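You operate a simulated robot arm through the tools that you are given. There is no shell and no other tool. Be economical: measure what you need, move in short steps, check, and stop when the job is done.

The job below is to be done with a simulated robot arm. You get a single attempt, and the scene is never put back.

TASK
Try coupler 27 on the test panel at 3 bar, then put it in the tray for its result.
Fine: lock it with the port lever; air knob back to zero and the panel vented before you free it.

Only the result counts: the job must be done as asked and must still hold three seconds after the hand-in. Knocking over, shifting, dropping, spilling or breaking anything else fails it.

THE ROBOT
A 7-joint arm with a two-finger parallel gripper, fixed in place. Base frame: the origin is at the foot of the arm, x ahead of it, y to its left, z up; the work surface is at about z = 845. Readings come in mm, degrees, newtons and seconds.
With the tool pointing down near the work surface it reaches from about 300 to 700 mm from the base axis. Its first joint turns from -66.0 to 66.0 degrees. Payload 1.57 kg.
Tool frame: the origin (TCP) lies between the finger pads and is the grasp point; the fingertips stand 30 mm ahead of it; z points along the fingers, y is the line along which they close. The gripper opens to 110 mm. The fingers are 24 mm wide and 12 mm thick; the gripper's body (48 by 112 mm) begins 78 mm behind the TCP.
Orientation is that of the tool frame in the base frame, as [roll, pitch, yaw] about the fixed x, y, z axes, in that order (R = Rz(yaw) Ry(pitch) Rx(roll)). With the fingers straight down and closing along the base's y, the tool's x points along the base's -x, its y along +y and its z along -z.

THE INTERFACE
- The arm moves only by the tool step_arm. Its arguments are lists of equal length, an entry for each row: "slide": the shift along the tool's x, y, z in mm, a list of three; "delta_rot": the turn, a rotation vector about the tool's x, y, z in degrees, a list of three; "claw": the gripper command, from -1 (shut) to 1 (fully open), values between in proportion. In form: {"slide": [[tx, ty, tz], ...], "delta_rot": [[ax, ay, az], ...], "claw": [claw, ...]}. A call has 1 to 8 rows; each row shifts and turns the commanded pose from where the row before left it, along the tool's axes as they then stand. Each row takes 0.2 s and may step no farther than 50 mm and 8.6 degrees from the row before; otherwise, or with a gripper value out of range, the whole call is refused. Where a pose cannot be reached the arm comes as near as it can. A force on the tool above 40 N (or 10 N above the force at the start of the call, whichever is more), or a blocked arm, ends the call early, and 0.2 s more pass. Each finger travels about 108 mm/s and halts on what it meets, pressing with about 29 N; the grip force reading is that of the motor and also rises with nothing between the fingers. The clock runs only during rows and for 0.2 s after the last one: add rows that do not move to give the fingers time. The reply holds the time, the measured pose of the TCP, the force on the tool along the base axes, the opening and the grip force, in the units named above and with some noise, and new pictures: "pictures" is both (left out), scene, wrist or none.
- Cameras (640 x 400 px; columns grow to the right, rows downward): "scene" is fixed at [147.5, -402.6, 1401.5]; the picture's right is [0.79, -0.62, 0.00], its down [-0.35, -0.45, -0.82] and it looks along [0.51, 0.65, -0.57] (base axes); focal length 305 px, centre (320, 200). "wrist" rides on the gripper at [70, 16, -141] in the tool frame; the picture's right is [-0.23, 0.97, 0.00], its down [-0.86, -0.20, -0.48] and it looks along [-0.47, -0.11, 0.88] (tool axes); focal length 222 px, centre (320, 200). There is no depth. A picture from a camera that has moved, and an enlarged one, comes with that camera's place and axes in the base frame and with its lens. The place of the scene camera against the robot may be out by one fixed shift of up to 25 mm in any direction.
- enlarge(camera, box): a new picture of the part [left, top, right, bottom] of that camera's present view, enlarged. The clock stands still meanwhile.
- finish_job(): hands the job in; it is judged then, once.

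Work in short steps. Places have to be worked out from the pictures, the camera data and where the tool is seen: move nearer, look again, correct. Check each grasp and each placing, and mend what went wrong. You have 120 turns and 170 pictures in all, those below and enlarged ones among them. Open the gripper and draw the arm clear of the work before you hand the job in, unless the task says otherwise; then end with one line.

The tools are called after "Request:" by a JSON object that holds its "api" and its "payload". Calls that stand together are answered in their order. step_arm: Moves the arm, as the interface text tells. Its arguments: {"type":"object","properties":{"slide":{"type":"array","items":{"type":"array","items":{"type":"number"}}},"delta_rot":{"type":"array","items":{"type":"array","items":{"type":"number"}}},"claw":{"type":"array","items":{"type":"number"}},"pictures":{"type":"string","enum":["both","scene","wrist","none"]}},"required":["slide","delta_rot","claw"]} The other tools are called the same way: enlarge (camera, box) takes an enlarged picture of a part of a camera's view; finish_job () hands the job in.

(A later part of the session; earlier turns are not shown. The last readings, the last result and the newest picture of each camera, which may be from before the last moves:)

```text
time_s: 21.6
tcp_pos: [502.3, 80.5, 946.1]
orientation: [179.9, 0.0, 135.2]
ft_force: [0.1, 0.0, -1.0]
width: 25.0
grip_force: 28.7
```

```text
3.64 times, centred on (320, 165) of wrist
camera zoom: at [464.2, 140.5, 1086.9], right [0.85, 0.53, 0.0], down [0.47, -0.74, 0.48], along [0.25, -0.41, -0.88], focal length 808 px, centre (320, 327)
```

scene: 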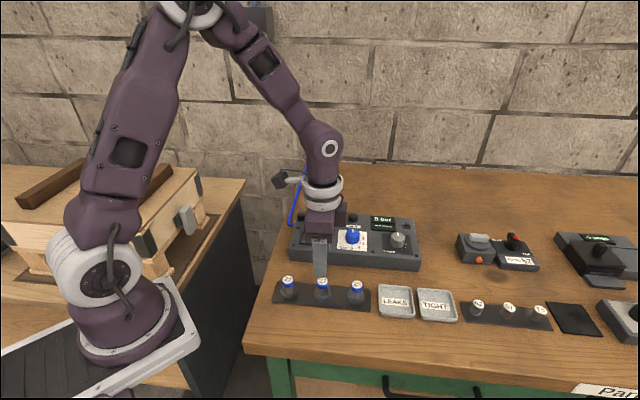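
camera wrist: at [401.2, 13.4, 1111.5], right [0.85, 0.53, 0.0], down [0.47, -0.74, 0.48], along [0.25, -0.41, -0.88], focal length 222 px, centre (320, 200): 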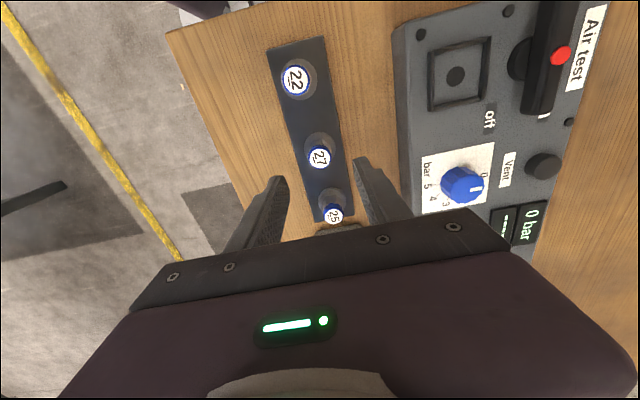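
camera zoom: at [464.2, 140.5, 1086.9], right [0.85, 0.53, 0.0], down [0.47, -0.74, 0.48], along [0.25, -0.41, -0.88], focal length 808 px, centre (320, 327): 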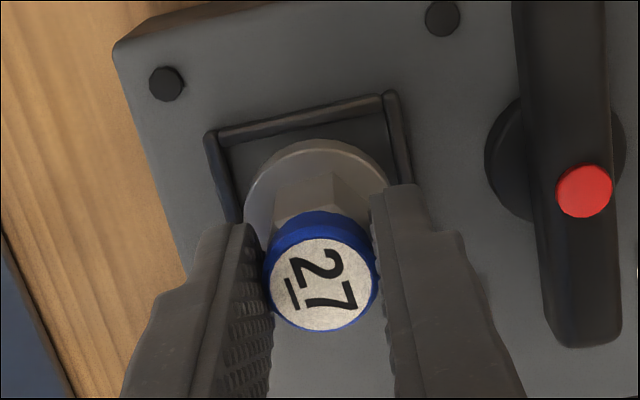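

It's tracking well, with about 8 mm left. Continuing down to contact.

Request:
{"api": "step_arm", "payload": {"slide": [[0, 0, 4], [0, 0, 3], [0, 0, 1.5], [0, 0, 0]], "delta_rot": [[0, 0, 0], [0, 0, 0], [0, 0, 0], [0, 0, 0]], "claw": [-1, -1, -1, -1], "pictures": "none"}}

Request:
{"api": "enlarge", "payload": {"camera": "scene", "box": [285, 200, 345, 250]}}

Request:
{"api": "enlarge", "payload": {"camera": "wrist", "box": [260, 110, 380, 220]}}

```text
time_s: 22.6
tcp_pos: [502.9, 80.7, 937.2]
orientation: [-180.0, 0.0, 135.2]
ft_force: [-0.5, 0.5, -0.7]
width: 25.0
grip_force: 29.4
```

```text
8.00 times, centred on (315, 225) of scene
camera zoom: at [147.6, -402.6, 1401.5], right [0.79, -0.62, 0.0], down [-0.35, -0.45, -0.82], along [0.51, 0.65, -0.57], focal length 2442 px, centre (360, 0)
```

zoom: 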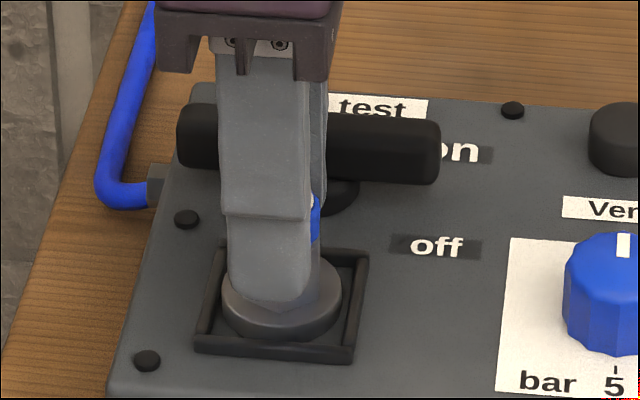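

```text
3.64 times, centred on (320, 165) of wrist
camera zoom: at [464.3, 140.7, 1078.5], right [0.85, 0.53, 0.0], down [0.47, -0.74, 0.48], along [0.25, -0.41, -0.88], focal length 808 px, centre (320, 327)
```

zoom: 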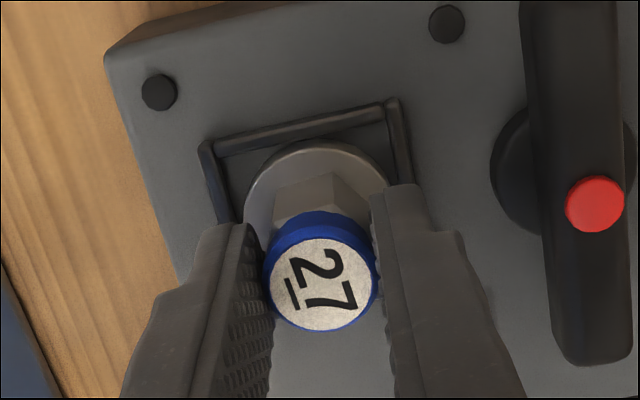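

The flange is inside the frame. I'll go down the last bit in 1 mm steps until I feel contact.

Request:
{"api": "step_arm", "payload": {"slide": [[0, 0, 1], [0, 0, 1], [0, 0, 1], [0, 0, 0]], "delta_rot": [[0, 0, 0], [0, 0, 0], [0, 0, 0], [0, 0, 0]], "claw": [-1, -1, -1, -1], "pictures": "none"}}

Request:
{"api": "enlarge", "payload": {"camera": "scene", "box": [285, 200, 345, 250]}}

```text
time_s: 23.6
tcp_pos: [503.1, 81.2, 934.4]
orientation: [179.9, 0.1, 135.2]
ft_force: [-1.9, -0.2, 21.9]
width: 25.0
grip_force: 29.4
```

```text
8.00 times, centred on (315, 225) of scene
camera zoom: at [147.1, -402.6, 1401.5], right [0.79, -0.62, 0.0], down [-0.35, -0.45, -0.82], along [0.51, 0.65, -0.57], focal length 2442 px, centre (360, 0)
```

zoom: 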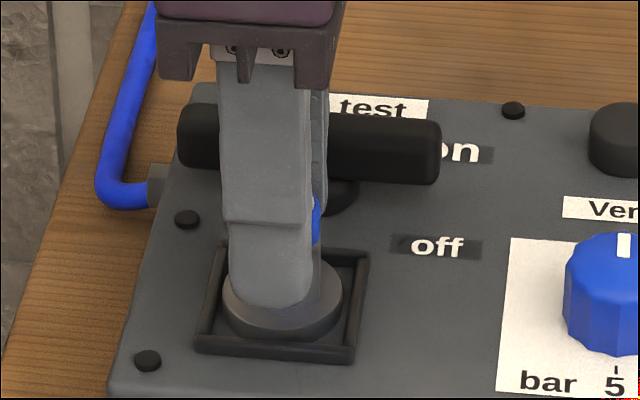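

Firm contact at 22 N, so it's seated at TCP z≈934.4. I'll tug up lightly by 3 mm to see whether this lever position locks it.

Request:
{"api": "step_arm", "payload": {"slide": [[0, 0, -1.5], [0, 0, -1.5], [0, 0, 0]], "delta_rot": [[0, 0, 0], [0, 0, 0], [0, 0, 0]], "claw": [-1, -1, -1], "pictures": "none"}}

```text
time_s: 24.4
tcp_pos: [502.2, 80.7, 936.6]
orientation: [-179.9, 0.0, 135.2]
ft_force: [-0.6, 0.0, -1.4]
width: 25.1
grip_force: 28.9
```

It's free with the lever at the start position, so that end is "released". I'll set it back down, let go, and rise.

Request:
{"api": "step_arm", "payload": {"slide": [[0, 0, 2], [0, 0, 0], [0, 0, 0], [0, 0, -30], [0, 0, -40]], "delta_rot": [[0, 0, 0], [0, 0, 0], [0, 0, 0], [0, 0, 0], [0, 0, 0]], "claw": [-1, -0.5, -0.3, -0.3, -0.3], "pictures": "none"}}

Request:
{"api": "enlarge", "payload": {"camera": "scene", "box": [280, 190, 420, 280]}}

Request:
{"api": "enlarge", "payload": {"camera": "wrist", "box": [220, 60, 460, 230]}}

```text
time_s: 25.6
tcp_pos: [501.9, 79.9, 1005.3]
orientation: [180.0, 0.1, 135.2]
ft_force: [-0.5, 0.2, -0.4]
width: 38.4
grip_force: 0.1
```

```text
4.44 times, centred on (350, 235) of scene
camera zoom: at [147.5, -402.6, 1401.5], right [0.79, -0.62, 0.0], down [-0.35, -0.45, -0.82], along [0.51, 0.65, -0.57], focal length 1357 px, centre (187, 44)
```

zoom: 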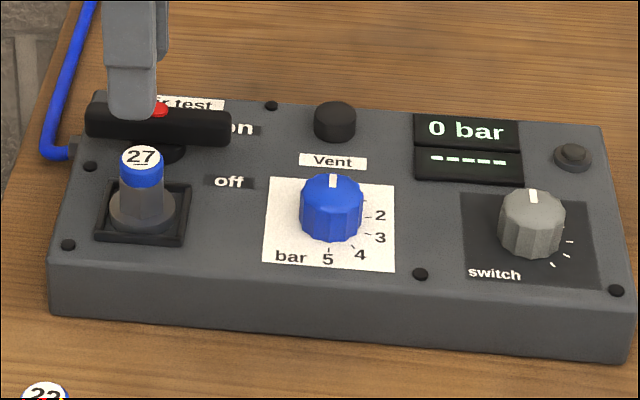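

```text
2.35 times, centred on (340, 145) of wrist
camera zoom: at [464.2, 140.4, 1147.2], right [0.85, 0.53, 0.0], down [0.47, -0.74, 0.48], along [0.25, -0.41, -0.88], focal length 523 px, centre (273, 329)
```

zoom: 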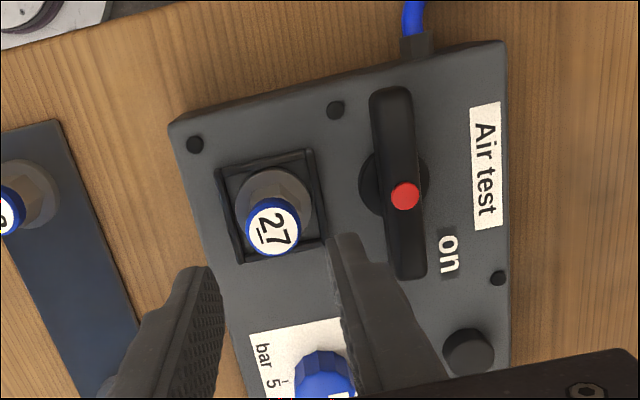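

The coupler sits upright in the port. Now back to the lever: straddle the bar at its pivot and grip it.

Request:
{"api": "step_arm", "payload": {"slide": [[-0.7, 30.3, 0], [-1, 30.3, 0], [0, 0, 35], [0, 0, 28], [0, 0, 12], [0, 0, 0], [0, 0, 0]], "delta_rot": [[0, 0, 0], [0, 0, 0], [0, 0, 0], [0, 0, 0], [0, 0, 0], [0, 0, 0], [0, 0, 0]], "claw": [-0.3, -0.3, -0.3, -0.3, -0.3, -1, -1], "pictures": "none"}}

Request:
{"api": "enlarge", "payload": {"camera": "scene", "box": [280, 190, 420, 280]}}

```text
time_s: 27.2
tcp_pos: [546.3, 121.5, 930.1]
orientation: [-179.8, -0.1, 135.2]
ft_force: [-10.2, -8.8, 4.3]
width: 17.1
grip_force: 31.8
```

```text
4.44 times, centred on (350, 235) of scene
camera zoom: at [147.2, -402.8, 1401.5], right [0.79, -0.62, 0.0], down [-0.35, -0.45, -0.82], along [0.51, 0.65, -0.57], focal length 1357 px, centre (187, 44)
```

zoom: 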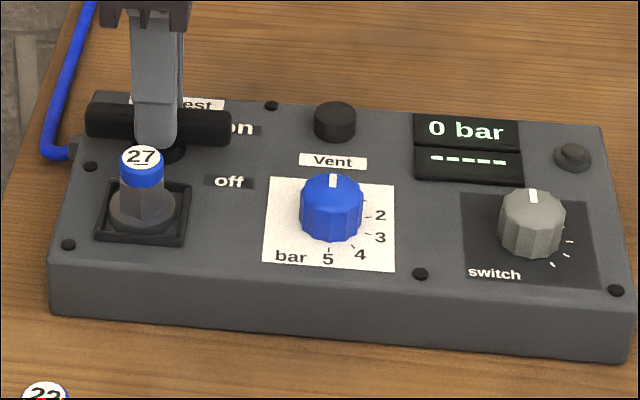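

Gripped. I'll ease the side load a little and turn clockwise 60°, then check clearance to the coupler.

Request:
{"api": "step_arm", "payload": {"slide": [[0, -0.8, 0], [0, 0, 0], [0, 0, 0], [0, 0, 0], [0, 0, 0], [0, 0, 0], [0, 0, 0], [0, 0, 0]], "delta_rot": [[0, 0, 8.5], [0, 0, 8.5], [0, 0, 8.5], [0, 0, 8.5], [0, 0, 8.5], [0, 0, 8.5], [0, 0, 8.5], [0, 0, 0]], "claw": [-1, -1, -1, -1, -1, -1, -1, -1], "pictures": "none"}}

Request:
{"api": "enlarge", "payload": {"camera": "scene", "box": [280, 190, 420, 280]}}

```text
time_s: 29.0
tcp_pos: [545.6, 121.2, 929.6]
orientation: [-180.0, 0.0, 75.6]
ft_force: [-10.4, -11.4, 0.1]
width: 16.6
grip_force: 32.0
```

```text
4.44 times, centred on (350, 235) of scene
camera zoom: at [147.3, -402.8, 1401.5], right [0.79, -0.62, 0.0], down [-0.35, -0.45, -0.82], along [0.51, 0.65, -0.57], focal length 1357 px, centre (187, 44)
```

zoom: 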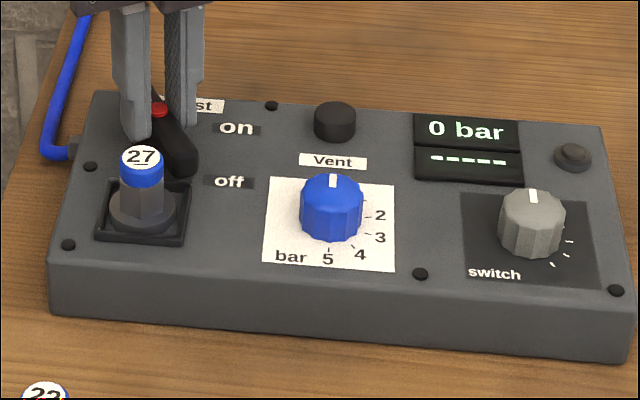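

Clear so far. I'll continue the remaining 30° plus a little, to reach the stop over the port.

Request:
{"api": "step_arm", "payload": {"slide": [[0, 0, 0], [0, 0, 0], [0, 0, 0], [0, 0, 0], [0, 0, 0]], "delta_rot": [[0, 0, 8], [0, 0, 8], [0, 0, 8], [0, 0, 8], [0, 0, 0]], "claw": [-1, -1, -1, -1, -1], "pictures": "none"}}

Request:
{"api": "enlarge", "payload": {"camera": "scene", "box": [280, 190, 420, 280]}}

```text
time_s: 30.2
tcp_pos: [545.6, 121.6, 928.9]
orientation: [179.9, 0.2, 43.7]
ft_force: [-14.5, -10.2, -1.7]
width: 17.2
grip_force: 32.4
```

```text
4.44 times, centred on (350, 235) of scene
camera zoom: at [147.2, -402.8, 1401.5], right [0.79, -0.62, 0.0], down [-0.35, -0.45, -0.82], along [0.51, 0.65, -0.57], focal length 1357 px, centre (187, 44)
```

zoom: 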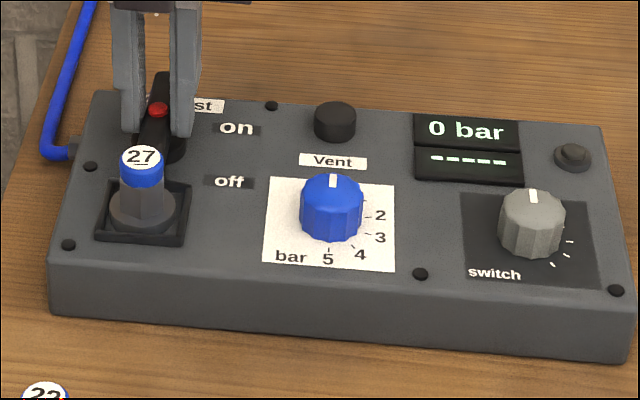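

It's at 91° with the bar over the flange edge. One more small turn should tell me whether this is the stop.

Request:
{"api": "step_arm", "payload": {"slide": [[0, 0, 0], [0, 0, 0]], "delta_rot": [[0, 0, 7], [0, 0, 0]], "claw": [-1, -1], "pictures": "none"}}

Request:
{"api": "enlarge", "payload": {"camera": "wrist", "box": [220, 80, 460, 250]}}

```text
time_s: 30.8
tcp_pos: [546.3, 121.7, 929.7]
orientation: [180.0, 0.0, 36.7]
ft_force: [-8.6, -2.8, -10.1]
width: 19.9
grip_force: 33.7
```

```text
2.35 times, centred on (340, 165) of wrist
camera zoom: at [611.5, 150.5, 1071.5], right [0.4, -0.92, 0.0], down [-0.81, -0.35, 0.48], along [-0.44, -0.19, -0.88], focal length 523 px, centre (273, 282)
```

zoom: 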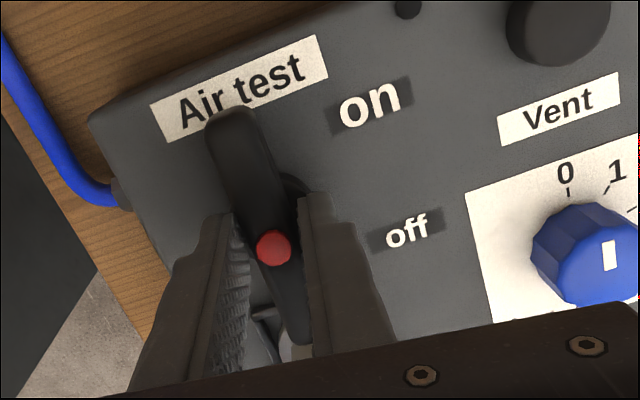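

The fingers slipped open to 20 mm, so that's the stop at 90°. I'll straighten, release, rise, and tug the cap lightly from above the bar, gripping along u, to confirm it's locked.

Request:
{"api": "step_arm", "payload": {"slide": [[0, 0, 0], [0, 0, 0], [0, 0, 0], [0, 0, -35], [0, 0, -20], [-30, -1, 0], [-31, -1, 0], [0, 0, 0]], "delta_rot": [[0, 0, -8.3], [0, 0, 0], [0, 0, 0], [0, 0, 0], [0, 0, 0], [0, 0, 0], [0, 0, 0], [0, 0, 0]], "claw": [-1, -0.5, -0.3, -0.3, -0.3, -0.2, -0.2, -0.2], "pictures": "none"}}

Request:
{"api": "enlarge", "payload": {"camera": "scene", "box": [280, 190, 420, 280]}}

Request:
{"api": "enlarge", "payload": {"camera": "wrist", "box": [220, 60, 460, 240]}}

```text
time_s: 32.6
tcp_pos: [501.8, 81.1, 986.2]
orientation: [180.0, 0.1, 45.0]
ft_force: [0.9, 0.0, -0.7]
width: 44.0
grip_force: 0.0
```

```text
4.44 times, centred on (350, 235) of scene
camera zoom: at [147.5, -402.6, 1401.5], right [0.79, -0.62, 0.0], down [-0.35, -0.45, -0.82], along [0.51, 0.65, -0.57], focal length 1357 px, centre (187, 44)
```

zoom: 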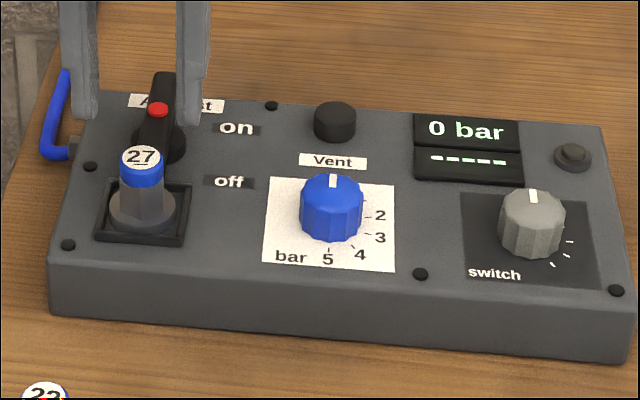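

```text
2.22 times, centred on (340, 150) of wrist
camera zoom: at [561.8, 118.1, 1126.9], right [0.53, -0.85, 0.0], down [-0.75, -0.46, 0.48], along [-0.41, -0.25, -0.88], focal length 494 px, centre (276, 311)
```

zoom: 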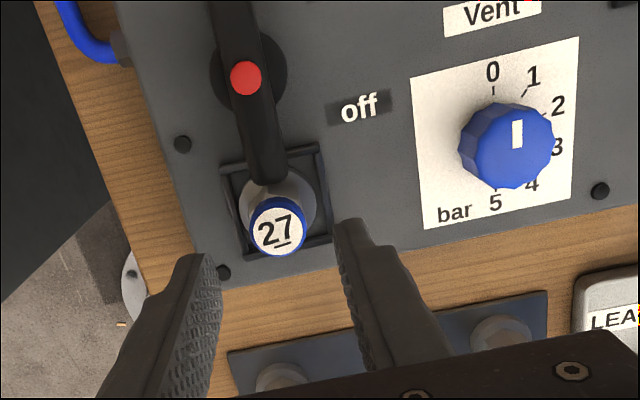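

The bar clearly laps over the flange. I'll do the light tug on the cap now.

Request:
{"api": "step_arm", "payload": {"slide": [[0, 0, 25], [0, 0, 13], [0, 0, 0], [0, 0, 0], [0, 0, -2], [0, 0, 0]], "delta_rot": [[0, 0, 0], [0, 0, 0], [0, 0, 0], [0, 0, 0], [0, 0, 0], [0, 0, 0]], "claw": [-0.2, -0.2, -0.7, -1, -1, -1], "pictures": "none"}}

```text
time_s: 34.0
tcp_pos: [501.8, 79.6, 950.1]
orientation: [-179.9, 0.0, 45.1]
ft_force: [2.3, -0.5, -19.3]
width: 24.8
grip_force: 29.2
```

-19 N on a 2 mm tug, so it's locked. I'll relax, release, rise, and move over the blue knob while turning the wrist back to yaw 135° for the clockwise turn.

Request:
{"api": "step_arm", "payload": {"slide": [[0, 0, 2], [0, 0, 0], [0, 0, 0], [0, 0, -40], [0, 35, 0], [2, 35, 0], [2, 34, 0]], "delta_rot": [[0, 0, 0], [0, 0, 0], [0, 0, 0], [0, 0, 0], [0, 0, 0], [0, 0, 0], [0, 0, 0]], "claw": [-1, -0.6, -0.3, -0.3, -0.1, 0.2, 0.2], "pictures": "none"}}

Request:
{"api": "step_arm", "payload": {"slide": [[0, 0, 0], [0, 0, 0], [0, 0, 0], [0, 0, 0], [0, 0, 0], [0, 0, 0], [0, 0, 0], [0, 0, 0]], "delta_rot": [[0, 0, -8.5], [0, 0, -8.5], [0, 0, -8.5], [0, 0, -8.5], [0, 0, -8.5], [0, 0, -8.5], [0, 0, -8.5], [0, 0, -8.5]], "claw": [0.2, 0.2, 0.2, 0.2, 0.2, 0.2, 0.2, 0.2], "pictures": "none"}}

Request:
{"api": "step_arm", "payload": {"slide": [[0, 0, 0], [0, 0, 0], [0, 0, 0], [0, 0, 0]], "delta_rot": [[0, 0, -8.5], [0, 0, -8.5], [0, 0, -5], [0, 0, 0]], "claw": [0.2, 0.2, 0.2, 0.2], "pictures": "both"}}

Request:
{"api": "enlarge", "payload": {"camera": "wrist", "box": [220, 80, 420, 250]}}

Request:
{"api": "enlarge", "payload": {"camera": "scene", "box": [310, 170, 420, 280]}}

```text
time_s: 35.6
tcp_pos: [577.8, 10.8, 987.9]
orientation: [180.0, 0.0, 44.9]
ft_force: [-0.7, -1.0, 0.1]
width: 66.0
grip_force: 0.1
```

```text
time_s: 37.4
tcp_pos: [578.3, 9.1, 987.7]
orientation: [-179.9, 0.0, 113.2]
ft_force: [-0.1, -0.7, -0.3]
width: 66.3
grip_force: 0.0
```

```text
time_s: 38.4
tcp_pos: [577.9, 9.4, 986.7]
orientation: [180.0, 0.1, 135.1]
ft_force: [0.6, -0.2, 0.0]
width: 65.7
grip_force: 0.0
camera wrist: at [539.6, 69.7, 1128.2], right [0.85, 0.53, 0.0], down [0.46, -0.74, 0.48], along [0.25, -0.41, -0.88], focal length 222 px, centre (320, 200)
```

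scene: 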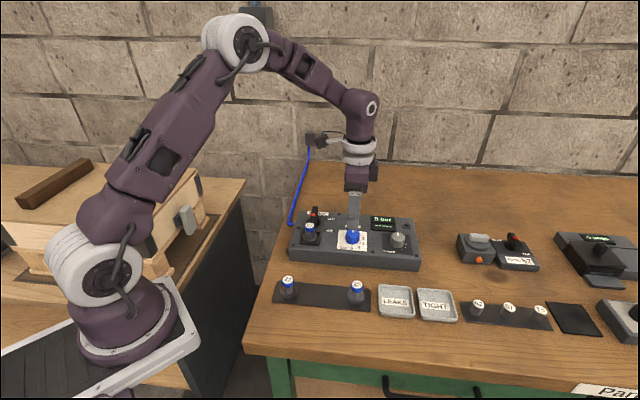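
wrist: 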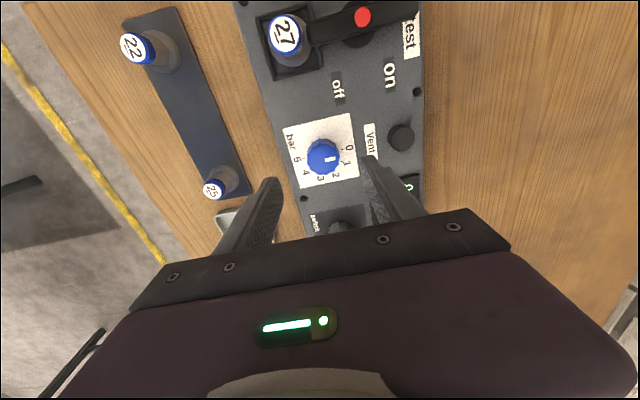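

```text
2.35 times, centred on (320, 165) of wrist
camera zoom: at [539.6, 69.7, 1128.2], right [0.85, 0.53, 0.0], down [0.46, -0.74, 0.48], along [0.25, -0.41, -0.88], focal length 523 px, centre (320, 282)
```

zoom: 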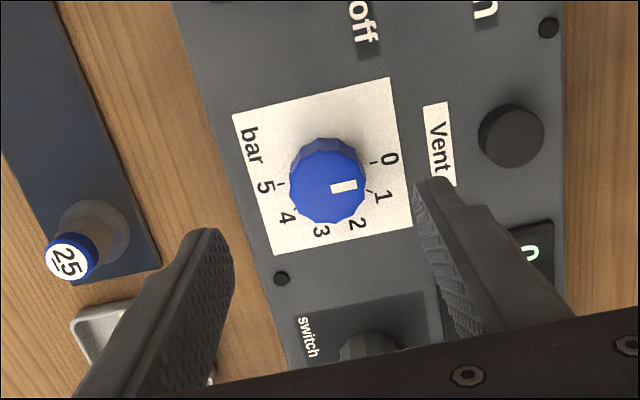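

```text
3.64 times, centred on (365, 225) of scene
camera zoom: at [147.5, -402.6, 1401.5], right [0.79, -0.62, 0.0], down [-0.35, -0.45, -0.82], along [0.51, 0.65, -0.57], focal length 1110 px, centre (156, 109)
```

zoom: 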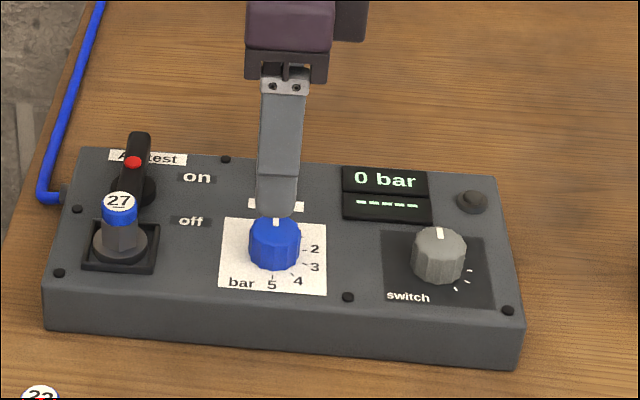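

The knob centre is about (580,11). I'll shift slightly and descend with the fingers on either side of it.

Request:
{"api": "step_arm", "payload": {"slide": [[-1, 2.3, 30], [0, 0, 20], [0, 0, 9], [0, 0, 0]], "delta_rot": [[0, 0, 0], [0, 0, 0], [0, 0, 0], [0, 0, 0]], "claw": [0.1, 0, 0, 0], "pictures": "none"}}

Request:
{"api": "enlarge", "payload": {"camera": "wrist", "box": [240, 110, 400, 240]}}

Request:
{"api": "enlarge", "payload": {"camera": "scene", "box": [320, 190, 400, 260]}}

```text
time_s: 39.4
tcp_pos: [580.0, 9.5, 928.1]
orientation: [180.0, 0.0, 135.1]
ft_force: [0.2, -0.3, 0.6]
width: 55.1
grip_force: 0.1
```

```text
3.08 times, centred on (320, 175) of wrist
camera zoom: at [542.4, 70.7, 1069.2], right [0.85, 0.53, 0.0], down [0.46, -0.75, 0.48], along [0.25, -0.41, -0.88], focal length 684 px, centre (320, 277)
```

zoom: 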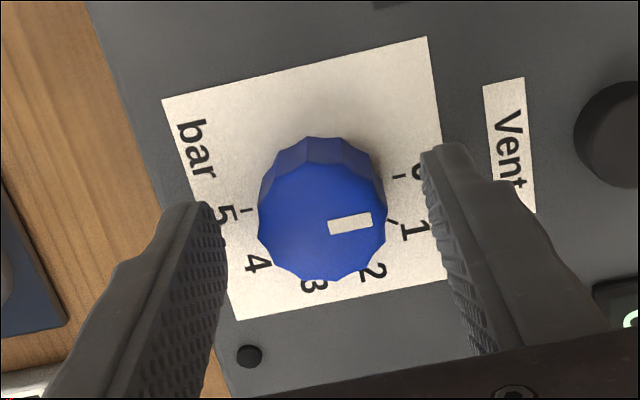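

```text
5.71 times, centred on (360, 225) of scene
camera zoom: at [147.5, -402.6, 1401.5], right [0.79, -0.62, 0.0], down [-0.35, -0.45, -0.82], along [0.51, 0.65, -0.57], focal length 1744 px, centre (91, 57)
```

zoom: 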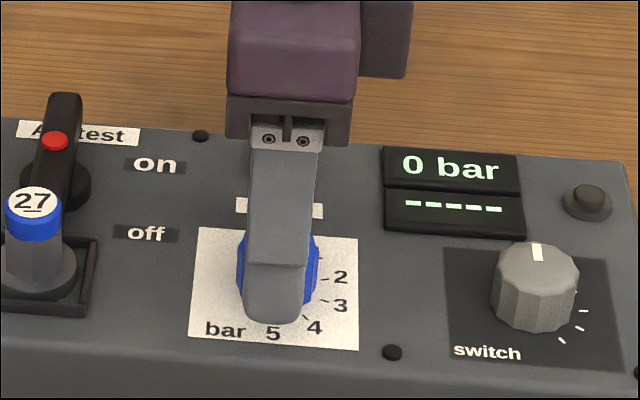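

The knob is centred between the fingers. Closing.

Request:
{"api": "step_arm", "payload": {"slide": [[0, 0, 0], [0, 0, 0], [0, 0, 0]], "delta_rot": [[0, 0, 0], [0, 0, 0], [0, 0, 0]], "claw": [-0.3, -0.5, -1], "pictures": "none"}}

Request:
{"api": "enlarge", "payload": {"camera": "wrist", "box": [240, 110, 400, 240]}}

```text
time_s: 40.2
tcp_pos: [581.9, 10.2, 927.9]
orientation: [180.0, 0.2, 135.0]
ft_force: [2.1, 1.3, -3.7]
width: 33.9
grip_force: 41.7
```

```text
3.08 times, centred on (320, 175) of wrist
camera zoom: at [542.5, 70.8, 1069.3], right [0.85, 0.53, 0.0], down [0.46, -0.75, 0.48], along [0.25, -0.41, -0.88], focal length 684 px, centre (320, 277)
```

zoom: 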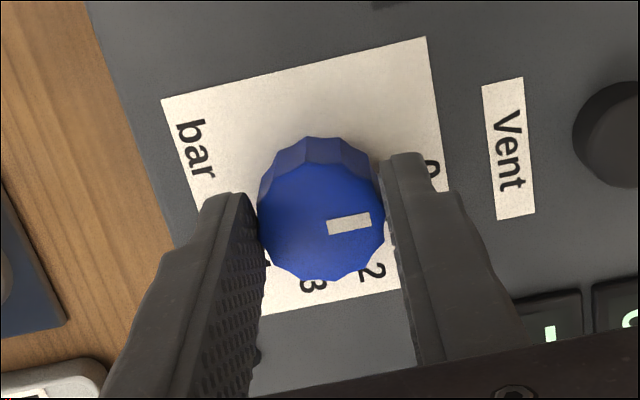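

Gripped at 34 mm. I'll turn clockwise about 34° and read the display.

Request:
{"api": "step_arm", "payload": {"slide": [[0, 0, 0], [0, 0, 0], [0, 0, 0], [0, 0, 0], [0, 0, 0]], "delta_rot": [[0, 0, 8.5], [0, 0, 8.5], [0, 0, 8.5], [0, 0, 8.5], [0, 0, 0]], "claw": [-1, -1, -1, -1, -1], "pictures": "none"}}

Request:
{"api": "enlarge", "payload": {"camera": "scene", "box": [310, 190, 430, 270]}}

Request:
{"api": "enlarge", "payload": {"camera": "wrist", "box": [240, 110, 400, 240]}}

```text
time_s: 41.4
tcp_pos: [581.6, 10.4, 928.6]
orientation: [180.0, -0.1, 101.0]
ft_force: [16.7, 6.0, -7.6]
width: 33.4
grip_force: 40.5
```

```text
5.00 times, centred on (370, 230) of scene
camera zoom: at [148.1, -402.4, 1401.5], right [0.79, -0.62, 0.0], down [-0.35, -0.45, -0.82], along [0.51, 0.65, -0.57], focal length 1526 px, centre (70, 50)
```

zoom: 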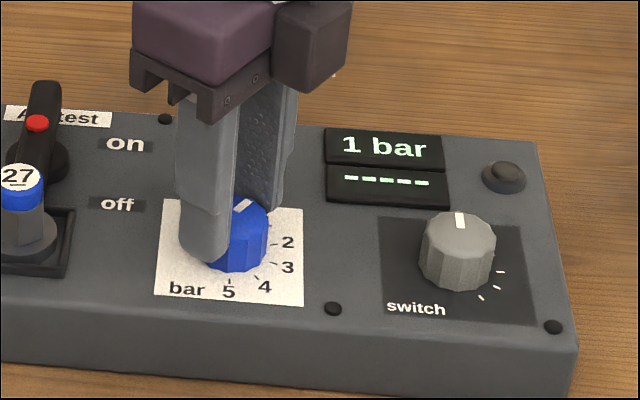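

```text
3.08 times, centred on (320, 175) of wrist
camera zoom: at [583.5, 81.9, 1069.3], right [1.0, -0.04, 0.0], down [-0.04, -0.88, 0.48], along [-0.02, -0.48, -0.88], focal length 684 px, centre (320, 277)
```

zoom: 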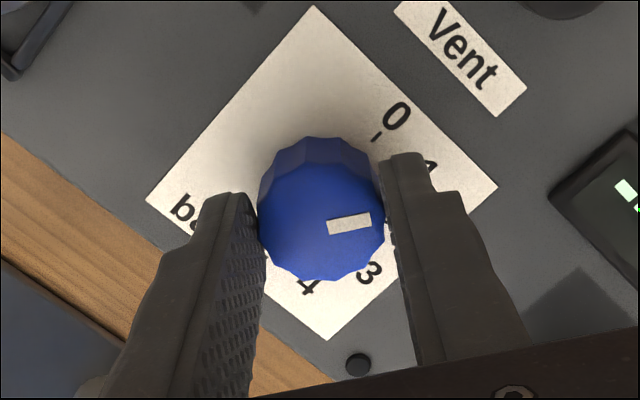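

The display reads 1 bar, so it's about 36° per bar. I'll turn another ~68° and check, taking care not to go past 3.

Request:
{"api": "step_arm", "payload": {"slide": [[0, 0, 0], [0, 0, 0], [0, 0, 0], [0, 0, 0], [0, 0, 0], [0, 0, 0]], "delta_rot": [[0, 0, 8.5], [0, 0, 8.5], [0, 0, 8.5], [0, 0, 8.5], [0, 0, 4], [0, 0, 0]], "claw": [-1, -1, -1, -1, -1, -1], "pictures": "none"}}

Request:
{"api": "step_arm", "payload": {"slide": [[0, 0, 0], [0, 0, 0], [0, 0, 0], [0, 0, 0], [0, 0, 0]], "delta_rot": [[0, 0, 8.5], [0, 0, 8.5], [0, 0, 8.5], [0, 0, 4], [0, 0, 0]], "claw": [-1, -1, -1, -1, -1], "pictures": "none"}}

Request:
{"api": "enlarge", "payload": {"camera": "scene", "box": [310, 190, 430, 270]}}

Request:
{"api": "enlarge", "payload": {"camera": "wrist", "box": [240, 110, 400, 240]}}

```text
time_s: 42.8
tcp_pos: [582.1, 10.1, 928.6]
orientation: [179.7, -0.3, 62.8]
ft_force: [29.7, 9.9, -2.5]
width: 33.6
grip_force: 41.3
```

```text
time_s: 44.0
tcp_pos: [579.9, 7.7, 928.6]
orientation: [179.9, 0.1, 33.3]
ft_force: [16.0, -10.6, 0.8]
width: 33.2
grip_force: 41.0
```

```text
5.00 times, centred on (370, 230) of scene
camera zoom: at [147.9, -402.8, 1401.4], right [0.79, -0.62, 0.0], down [-0.35, -0.45, -0.82], along [0.51, 0.65, -0.57], focal length 1526 px, centre (70, 50)
```

zoom: 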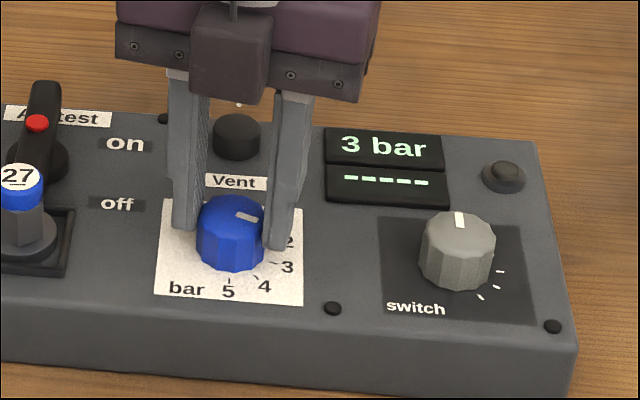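

```text
3.08 times, centred on (320, 175) of wrist
camera zoom: at [647.1, 33.3, 1069.3], right [0.35, -0.94, 0.0], down [-0.82, -0.3, 0.48], along [-0.45, -0.17, -0.88], focal length 684 px, centre (320, 277)
```

zoom: 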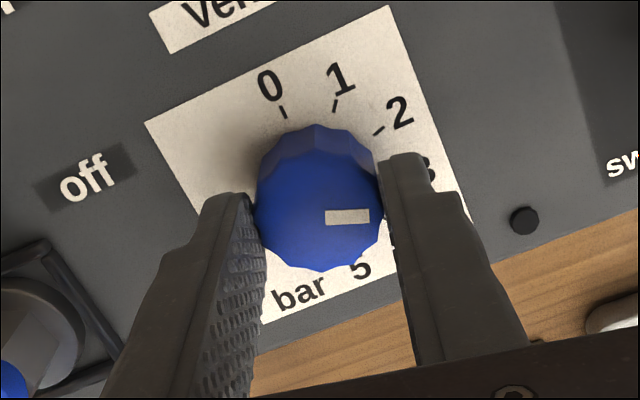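

It reads 3 bar at about 102°. I'll nudge 5° more to centre on the 3 mark, then wait for the result.

Request:
{"api": "step_arm", "payload": {"slide": [[0, 0, 0], [0, 0, 0], [0, 0, 0], [0, 0, 0], [0, 0, 0], [0, 0, 0]], "delta_rot": [[0, 0, 5], [0, 0, 0], [0, 0, 0], [0, 0, 0], [0, 0, 0], [0, 0, 0]], "claw": [-1, -1, -1, -1, -1, -1], "pictures": "none"}}

Request:
{"api": "enlarge", "payload": {"camera": "scene", "box": [310, 190, 430, 270]}}

```text
time_s: 45.4
tcp_pos: [580.0, 7.9, 929.6]
orientation: [180.0, 0.1, 28.2]
ft_force: [12.3, -22.8, -5.6]
width: 33.4
grip_force: 41.0
```

```text
5.00 times, centred on (370, 230) of scene
camera zoom: at [147.9, -403.1, 1401.3], right [0.79, -0.62, 0.0], down [-0.35, -0.45, -0.82], along [0.51, 0.65, -0.57], focal length 1526 px, centre (70, 50)
```

zoom: 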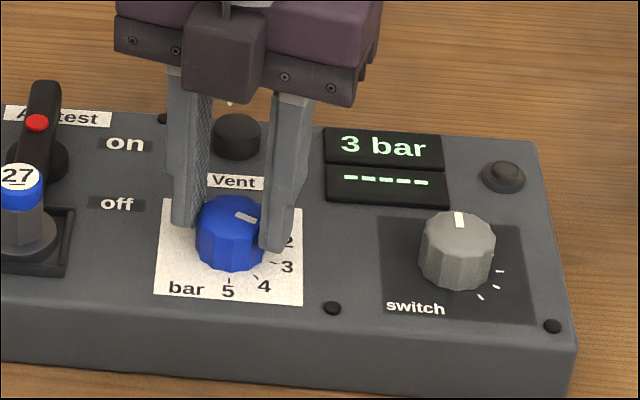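

Still no result. I'll ease the side load and wait with the knob held.

Request:
{"api": "step_arm", "payload": {"slide": [[0, 1.5, 0], [0, 0, 0], [0, 0, 0], [0, 0, 0], [0, 0, 0], [0, 0, 0], [0, 0, 0], [0, 0, 0]], "delta_rot": [[0, 0, 0], [0, 0, 0], [0, 0, 0], [0, 0, 0], [0, 0, 0], [0, 0, 0], [0, 0, 0], [0, 0, 0]], "claw": [-1, -1, -1, -1, -1, -1, -1, -1], "pictures": "none"}}

Request:
{"api": "step_arm", "payload": {"slide": [[0, 0, 0], [0, 0, 0], [0, 0, 0], [0, 0, 0], [0, 0, 0], [0, 0, 0], [0, 0, 0], [0, 0, 0]], "delta_rot": [[0, 0, 0], [0, 0, 0], [0, 0, 0], [0, 0, 0], [0, 0, 0], [0, 0, 0], [0, 0, 0], [0, 0, 0]], "claw": [-1, -1, -1, -1, -1, -1, -1, -1], "pictures": "none"}}

Request:
{"api": "enlarge", "payload": {"camera": "scene", "box": [310, 190, 430, 270]}}

```text
time_s: 47.2
tcp_pos: [579.4, 8.0, 928.3]
orientation: [180.0, 0.0, 28.6]
ft_force: [-6.1, -11.1, 5.4]
width: 33.2
grip_force: 41.4
```

```text
time_s: 49.0
tcp_pos: [580.8, 8.5, 928.4]
orientation: [-179.9, 0.0, 28.5]
ft_force: [-10.9, -7.9, 2.0]
width: 32.9
grip_force: 41.3
```

```text
5.00 times, centred on (370, 230) of scene
camera zoom: at [147.2, -402.8, 1401.5], right [0.79, -0.62, 0.0], down [-0.35, -0.45, -0.82], along [0.51, 0.65, -0.57], focal length 1526 px, centre (70, 50)
```

zoom: 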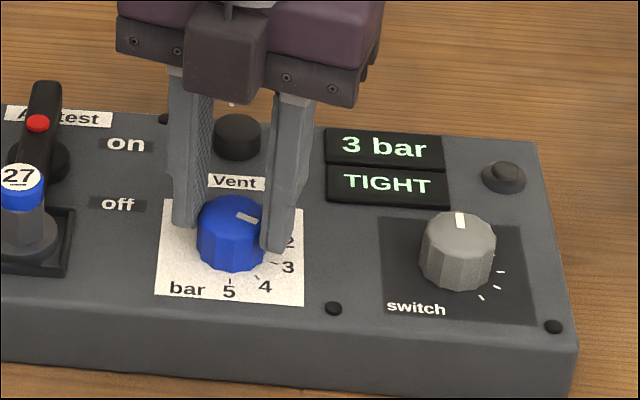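

The result reads TIGHT. I'll hold briefly to see that it stays, then turn the knob back toward zero in stages.

Request:
{"api": "step_arm", "payload": {"slide": [[0, 0, 0], [0, 0, 0], [0, 0, 0], [0, 0, 0], [0, 0, 0], [0, 0, 0], [0, 0, 0], [0, 0, 0]], "delta_rot": [[0, 0, 0], [0, 0, 0], [0, 0, 0], [0, 0, 0], [0, 0, 0], [0, 0, 0], [0, 0, 0], [0, 0, 0]], "claw": [-1, -1, -1, -1, -1, -1, -1, -1], "pictures": "none"}}

Request:
{"api": "enlarge", "payload": {"camera": "scene", "box": [310, 190, 430, 270]}}

Request:
{"api": "step_arm", "payload": {"slide": [[0, 0, 0], [0, 0, 0], [0, 0, 0], [0, 0, 0], [0, 0, 0], [0, 0, 0], [0, 0, 0]], "delta_rot": [[0, 0, -8.5], [0, 0, -8.5], [0, 0, -8.5], [0, 0, -8.5], [0, 0, -8.5], [0, 0, -8.5], [0, 0, 0]], "claw": [-1, -1, -1, -1, -1, -1, -1], "pictures": "none"}}

Request:
{"api": "step_arm", "payload": {"slide": [[0, 0, 0], [0, 0, 0], [0, 0, 0], [0, 0, 0], [0, 0, 0], [0, 0, 0], [0, 0, 0]], "delta_rot": [[0, 0, -8.5], [0, 0, -8.5], [0, 0, -8.5], [0, 0, -8.5], [0, 0, -8.5], [0, 0, -8.5], [0, 0, 0]], "claw": [-1, -1, -1, -1, -1, -1, -1], "pictures": "none"}}

Request:
{"api": "enlarge", "payload": {"camera": "scene", "box": [310, 190, 430, 270]}}

Request:
{"api": "enlarge", "payload": {"camera": "wrist", "box": [240, 110, 400, 240]}}

```text
time_s: 50.8
tcp_pos: [581.0, 8.6, 928.8]
orientation: [179.9, 0.0, 28.5]
ft_force: [-13.2, -6.1, -2.2]
width: 33.1
grip_force: 41.2
```

```text
5.00 times, centred on (370, 230) of scene
camera zoom: at [147.2, -402.7, 1401.5], right [0.79, -0.62, 0.0], down [-0.35, -0.45, -0.82], along [0.51, 0.65, -0.57], focal length 1526 px, centre (70, 50)
```

zoom: 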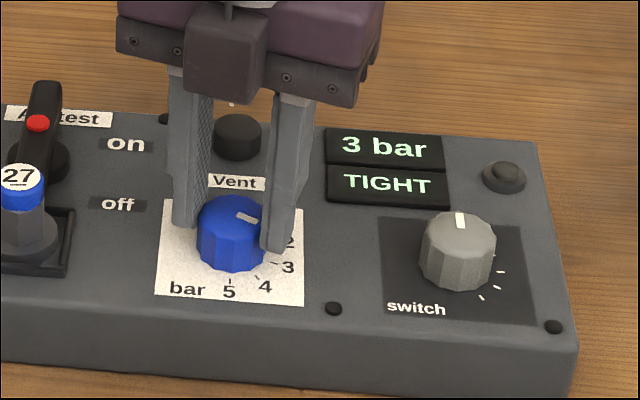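

```text
time_s: 52.4
tcp_pos: [582.0, 7.7, 929.4]
orientation: [179.9, -0.1, 79.6]
ft_force: [1.3, -19.3, -4.2]
width: 33.3
grip_force: 41.2
```

```text
time_s: 54.0
tcp_pos: [584.0, 8.6, 928.8]
orientation: [179.8, 0.2, 130.6]
ft_force: [26.6, -15.4, -8.1]
width: 33.1
grip_force: 40.9
```

```text
5.00 times, centred on (370, 230) of scene
camera zoom: at [148.4, -403.0, 1401.3], right [0.79, -0.62, 0.0], down [-0.35, -0.45, -0.82], along [0.51, 0.65, -0.57], focal length 1526 px, centre (70, 50)
```

zoom: 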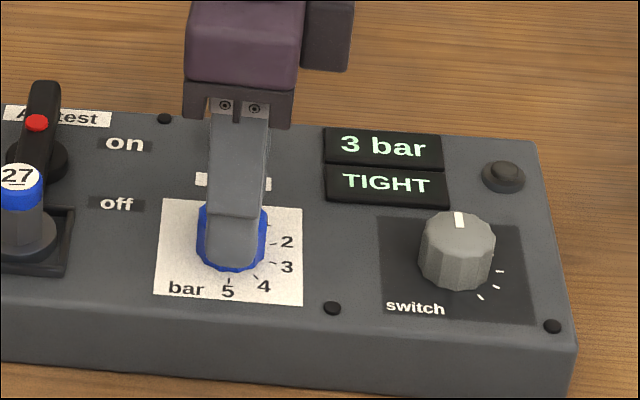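

```text
3.08 times, centred on (320, 175) of wrist
camera zoom: at [548.6, 71.4, 1069.4], right [0.89, 0.46, 0.0], down [0.4, -0.78, 0.48], along [0.22, -0.42, -0.88], focal length 684 px, centre (320, 277)
```

zoom: 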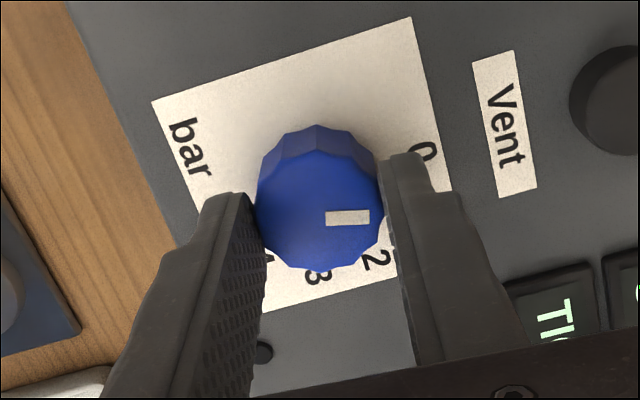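

The 3 bar stays trapped until venting, as expected. I'll turn the last few degrees to the zero stop, release, and check the pointer.

Request:
{"api": "step_arm", "payload": {"slide": [[-1.2, 0.3, 0], [0, 0, 0], [0, 0, 0], [0, 0, 0]], "delta_rot": [[0, 0, 0], [0, 0, -4], [0, 0, -4], [0, 0, 0]], "claw": [-1, -1, -1, -1], "pictures": "none"}}

Request:
{"api": "step_arm", "payload": {"slide": [[0, 0, 0], [0, 0, 0], [0, 0, -30], [0, 0, -30], [0, 0, 0]], "delta_rot": [[0, 0, 0], [0, 0, 0], [0, 0, 0], [0, 0, 0], [0, 0, 0]], "claw": [-0.3, 0, 0, 0, 0], "pictures": "none"}}

Request:
{"api": "enlarge", "payload": {"camera": "scene", "box": [310, 190, 430, 270]}}

Request:
{"api": "enlarge", "payload": {"camera": "wrist", "box": [240, 90, 440, 240]}}

```text
time_s: 55.0
tcp_pos: [582.8, 7.7, 927.8]
orientation: [180.0, 0.0, 138.6]
ft_force: [24.5, -7.7, -2.7]
width: 33.5
grip_force: 42.0
```

```text
time_s: 56.2
tcp_pos: [582.4, 8.1, 987.8]
orientation: [-180.0, 0.0, 138.5]
ft_force: [-0.3, 0.5, -0.4]
width: 55.0
grip_force: 0.0
```

```text
5.00 times, centred on (370, 230) of scene
camera zoom: at [147.5, -402.6, 1401.5], right [0.79, -0.62, 0.0], down [-0.35, -0.45, -0.82], along [0.51, 0.65, -0.57], focal length 1526 px, centre (70, 50)
```

zoom: 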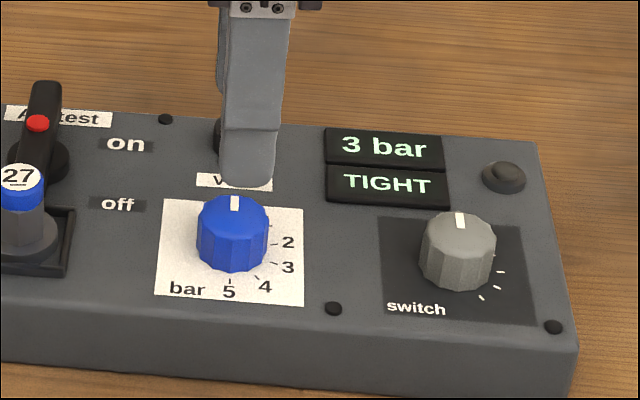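

```text
2.67 times, centred on (340, 165) of wrist
camera zoom: at [539.9, 66.0, 1129.6], right [0.82, 0.58, 0.0], down [0.51, -0.72, 0.48], along [0.28, -0.39, -0.88], focal length 592 px, centre (267, 293)
```

zoom: 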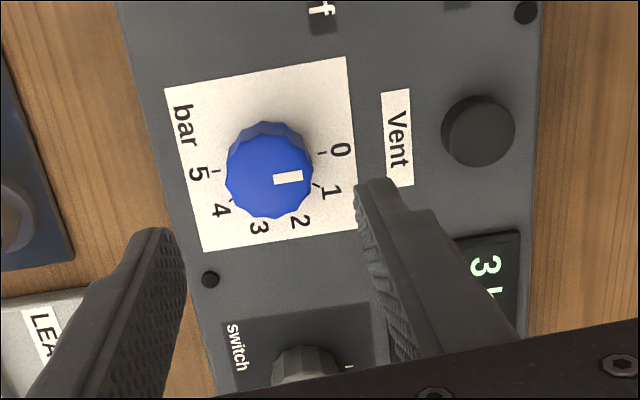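

The knob is back at 0. The Vent button is about (635,68) with its top near z≈905, so I'll close the fingers, move above it, and check.

Request:
{"api": "step_arm", "payload": {"slide": [[0, 40, 0], [0.3, 39.8, 0], [0, 0, 25], [0, 0, 0]], "delta_rot": [[0, 0, 3.5], [0, 0, 0], [0, 0, 0], [0, 0, 0]], "claw": [-0.5, -1, -1, -1], "pictures": "none"}}

Request:
{"api": "enlarge", "payload": {"camera": "scene", "box": [320, 180, 420, 250]}}

Request:
{"api": "enlarge", "payload": {"camera": "wrist", "box": [240, 90, 400, 240]}}

```text
time_s: 57.2
tcp_pos: [636.5, 65.5, 961.9]
orientation: [180.0, 0.0, 134.9]
ft_force: [-0.7, -0.6, -0.6]
width: 0.0
grip_force: 21.0
```

```text
5.71 times, centred on (370, 215) of scene
camera zoom: at [147.5, -402.6, 1401.5], right [0.79, -0.62, 0.0], down [-0.35, -0.45, -0.82], along [0.51, 0.65, -0.57], focal length 1744 px, centre (34, 114)
```

zoom: 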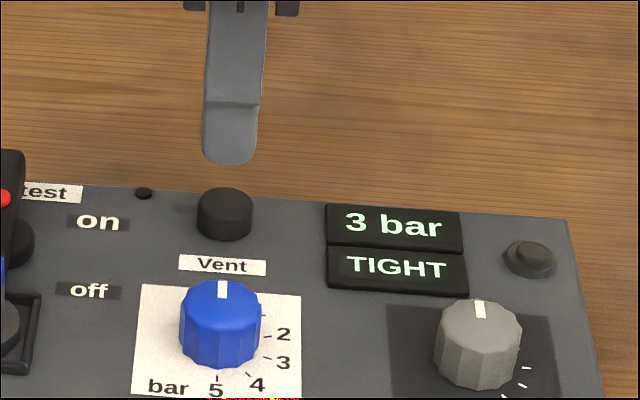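

```text
2.67 times, centred on (320, 165) of wrist
camera zoom: at [597.8, 125.8, 1103.5], right [0.85, 0.53, 0.0], down [0.46, -0.75, 0.48], along [0.25, -0.41, -0.88], focal length 592 px, centre (320, 293)
```

zoom: 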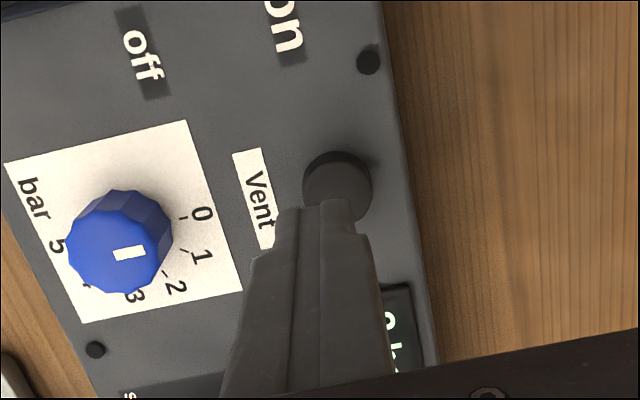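

The button is about 7 mm further back (+v) and 3 mm to -u. I'll correct and press down slowly.

Request:
{"api": "step_arm", "payload": {"slide": [[3, 6.5, 10], [0, 0, 10], [0, 0, 4], [0, 0, 3], [0, 0, 0]], "delta_rot": [[0, 0, 0], [0, 0, 0], [0, 0, 0], [0, 0, 0], [0, 0, 0]], "claw": [-1, -1, -1, -1, -1], "pictures": "none"}}

Request:
{"api": "enlarge", "payload": {"camera": "scene", "box": [320, 180, 420, 250]}}

Request:
{"api": "enlarge", "payload": {"camera": "wrist", "box": [240, 90, 400, 240]}}

```text
time_s: 58.4
tcp_pos: [638.3, 71.8, 936.1]
orientation: [-180.0, 0.0, 134.9]
ft_force: [0.0, 0.0, 1.2]
width: 0.0
grip_force: 21.6
```

```text
5.71 times, centred on (370, 215) of scene
camera zoom: at [147.5, -402.6, 1401.5], right [0.79, -0.62, 0.0], down [-0.35, -0.45, -0.82], along [0.51, 0.65, -0.57], focal length 1744 px, centre (34, 114)
```

zoom: 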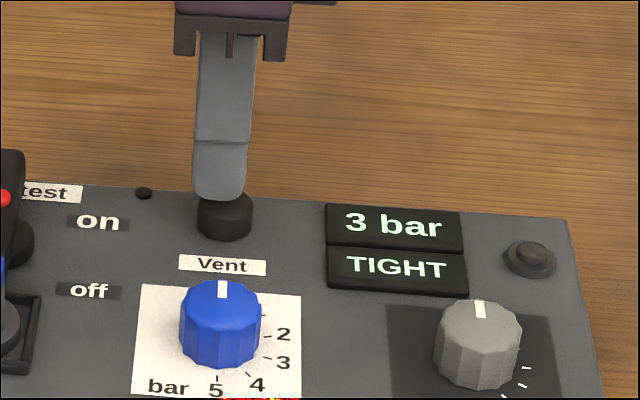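

```text
2.67 times, centred on (320, 165) of wrist
camera zoom: at [600.6, 133.0, 1077.1], right [0.85, 0.53, 0.0], down [0.46, -0.75, 0.48], along [0.25, -0.41, -0.88], focal length 592 px, centre (320, 293)
```

zoom: 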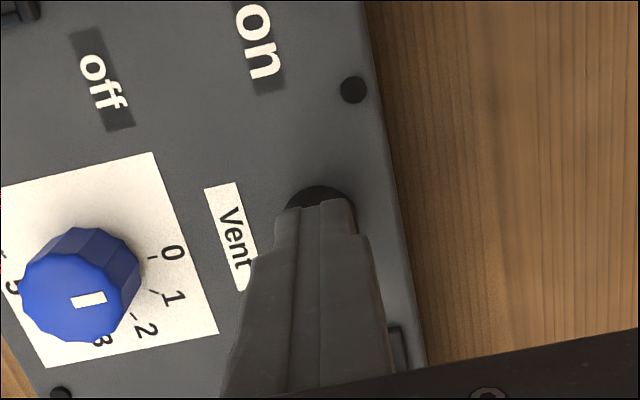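

The fingertips are over the button. I'll press down in small steps.

Request:
{"api": "step_arm", "payload": {"slide": [[0, 0, 2], [0, 0, 2], [0, 0, 2], [0, 0, 0]], "delta_rot": [[0, 0, 0], [0, 0, 0], [0, 0, 0], [0, 0, 0]], "claw": [-1, -1, -1, -1], "pictures": "none"}}

Request:
{"api": "enlarge", "payload": {"camera": "scene", "box": [320, 180, 420, 250]}}

```text
time_s: 59.4
tcp_pos: [638.3, 72.7, 930.0]
orientation: [-180.0, 0.0, 135.0]
ft_force: [0.6, -0.1, 0.4]
width: 0.1
grip_force: 20.9
```

```text
5.71 times, centred on (370, 215) of scene
camera zoom: at [147.5, -402.6, 1401.5], right [0.79, -0.62, 0.0], down [-0.35, -0.45, -0.82], along [0.51, 0.65, -0.57], focal length 1744 px, centre (34, 114)
```

zoom: 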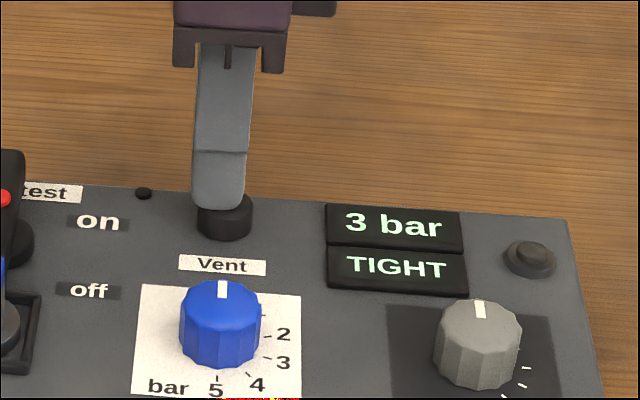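

No contact yet at fingertip z=900. Continuing in 2 mm steps.

Request:
{"api": "step_arm", "payload": {"slide": [[-1.5, 0, 2], [0, 0, 2], [0, 0, 2], [0, 0, 0]], "delta_rot": [[0, 0, 0], [0, 0, 0], [0, 0, 0], [0, 0, 0]], "claw": [-1, -1, -1, -1], "pictures": "none"}}

Request:
{"api": "enlarge", "payload": {"camera": "scene", "box": [320, 180, 420, 250]}}

```text
time_s: 60.4
tcp_pos: [639.0, 71.3, 924.5]
orientation: [-180.0, 0.0, 135.0]
ft_force: [-0.6, -0.2, 2.4]
width: 0.0
grip_force: 21.8
```

```text
5.71 times, centred on (370, 215) of scene
camera zoom: at [147.5, -402.6, 1401.5], right [0.79, -0.62, 0.0], down [-0.35, -0.45, -0.82], along [0.51, 0.65, -0.57], focal length 1744 px, centre (34, 114)
```

zoom: 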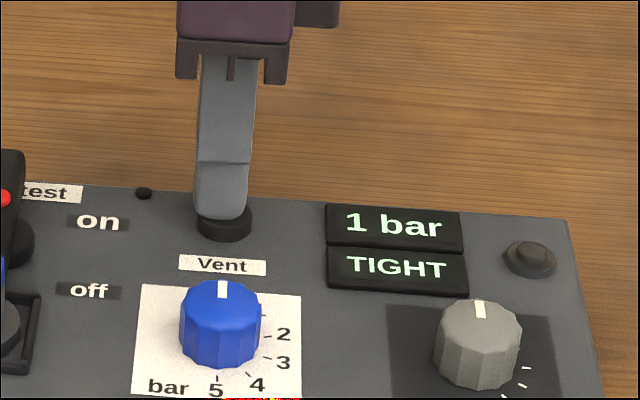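

It's venting: the display shows 1 bar and falling. I'll press 1 mm more and hold.

Request:
{"api": "step_arm", "payload": {"slide": [[0, 0, 1], [0, 0, 0], [0, 0, 0], [0, 0, 0], [0, 0, 0], [0, 0, 0]], "delta_rot": [[0, 0, 0], [0, 0, 0], [0, 0, 0], [0, 0, 0], [0, 0, 0], [0, 0, 0]], "claw": [-1, -1, -1, -1, -1, -1], "pictures": "none"}}

Request:
{"api": "enlarge", "payload": {"camera": "scene", "box": [320, 180, 420, 250]}}

```text
time_s: 61.8
tcp_pos: [640.4, 72.5, 924.2]
orientation: [-179.9, 0.0, 135.0]
ft_force: [2.1, -0.7, 4.1]
width: 0.0
grip_force: 21.3
```

```text
5.71 times, centred on (370, 215) of scene
camera zoom: at [147.5, -402.6, 1401.5], right [0.79, -0.62, 0.0], down [-0.35, -0.45, -0.82], along [0.51, 0.65, -0.57], focal length 1744 px, centre (34, 114)
```

zoom: 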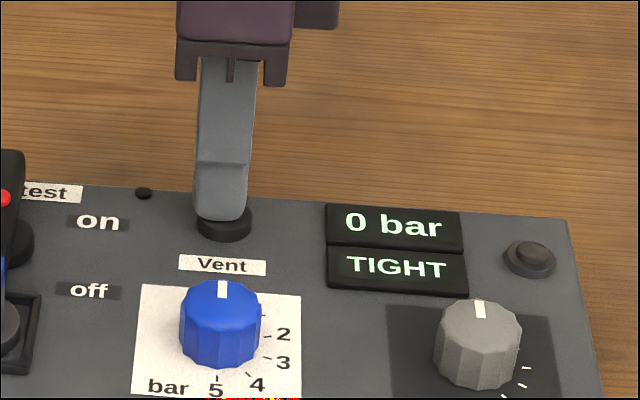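

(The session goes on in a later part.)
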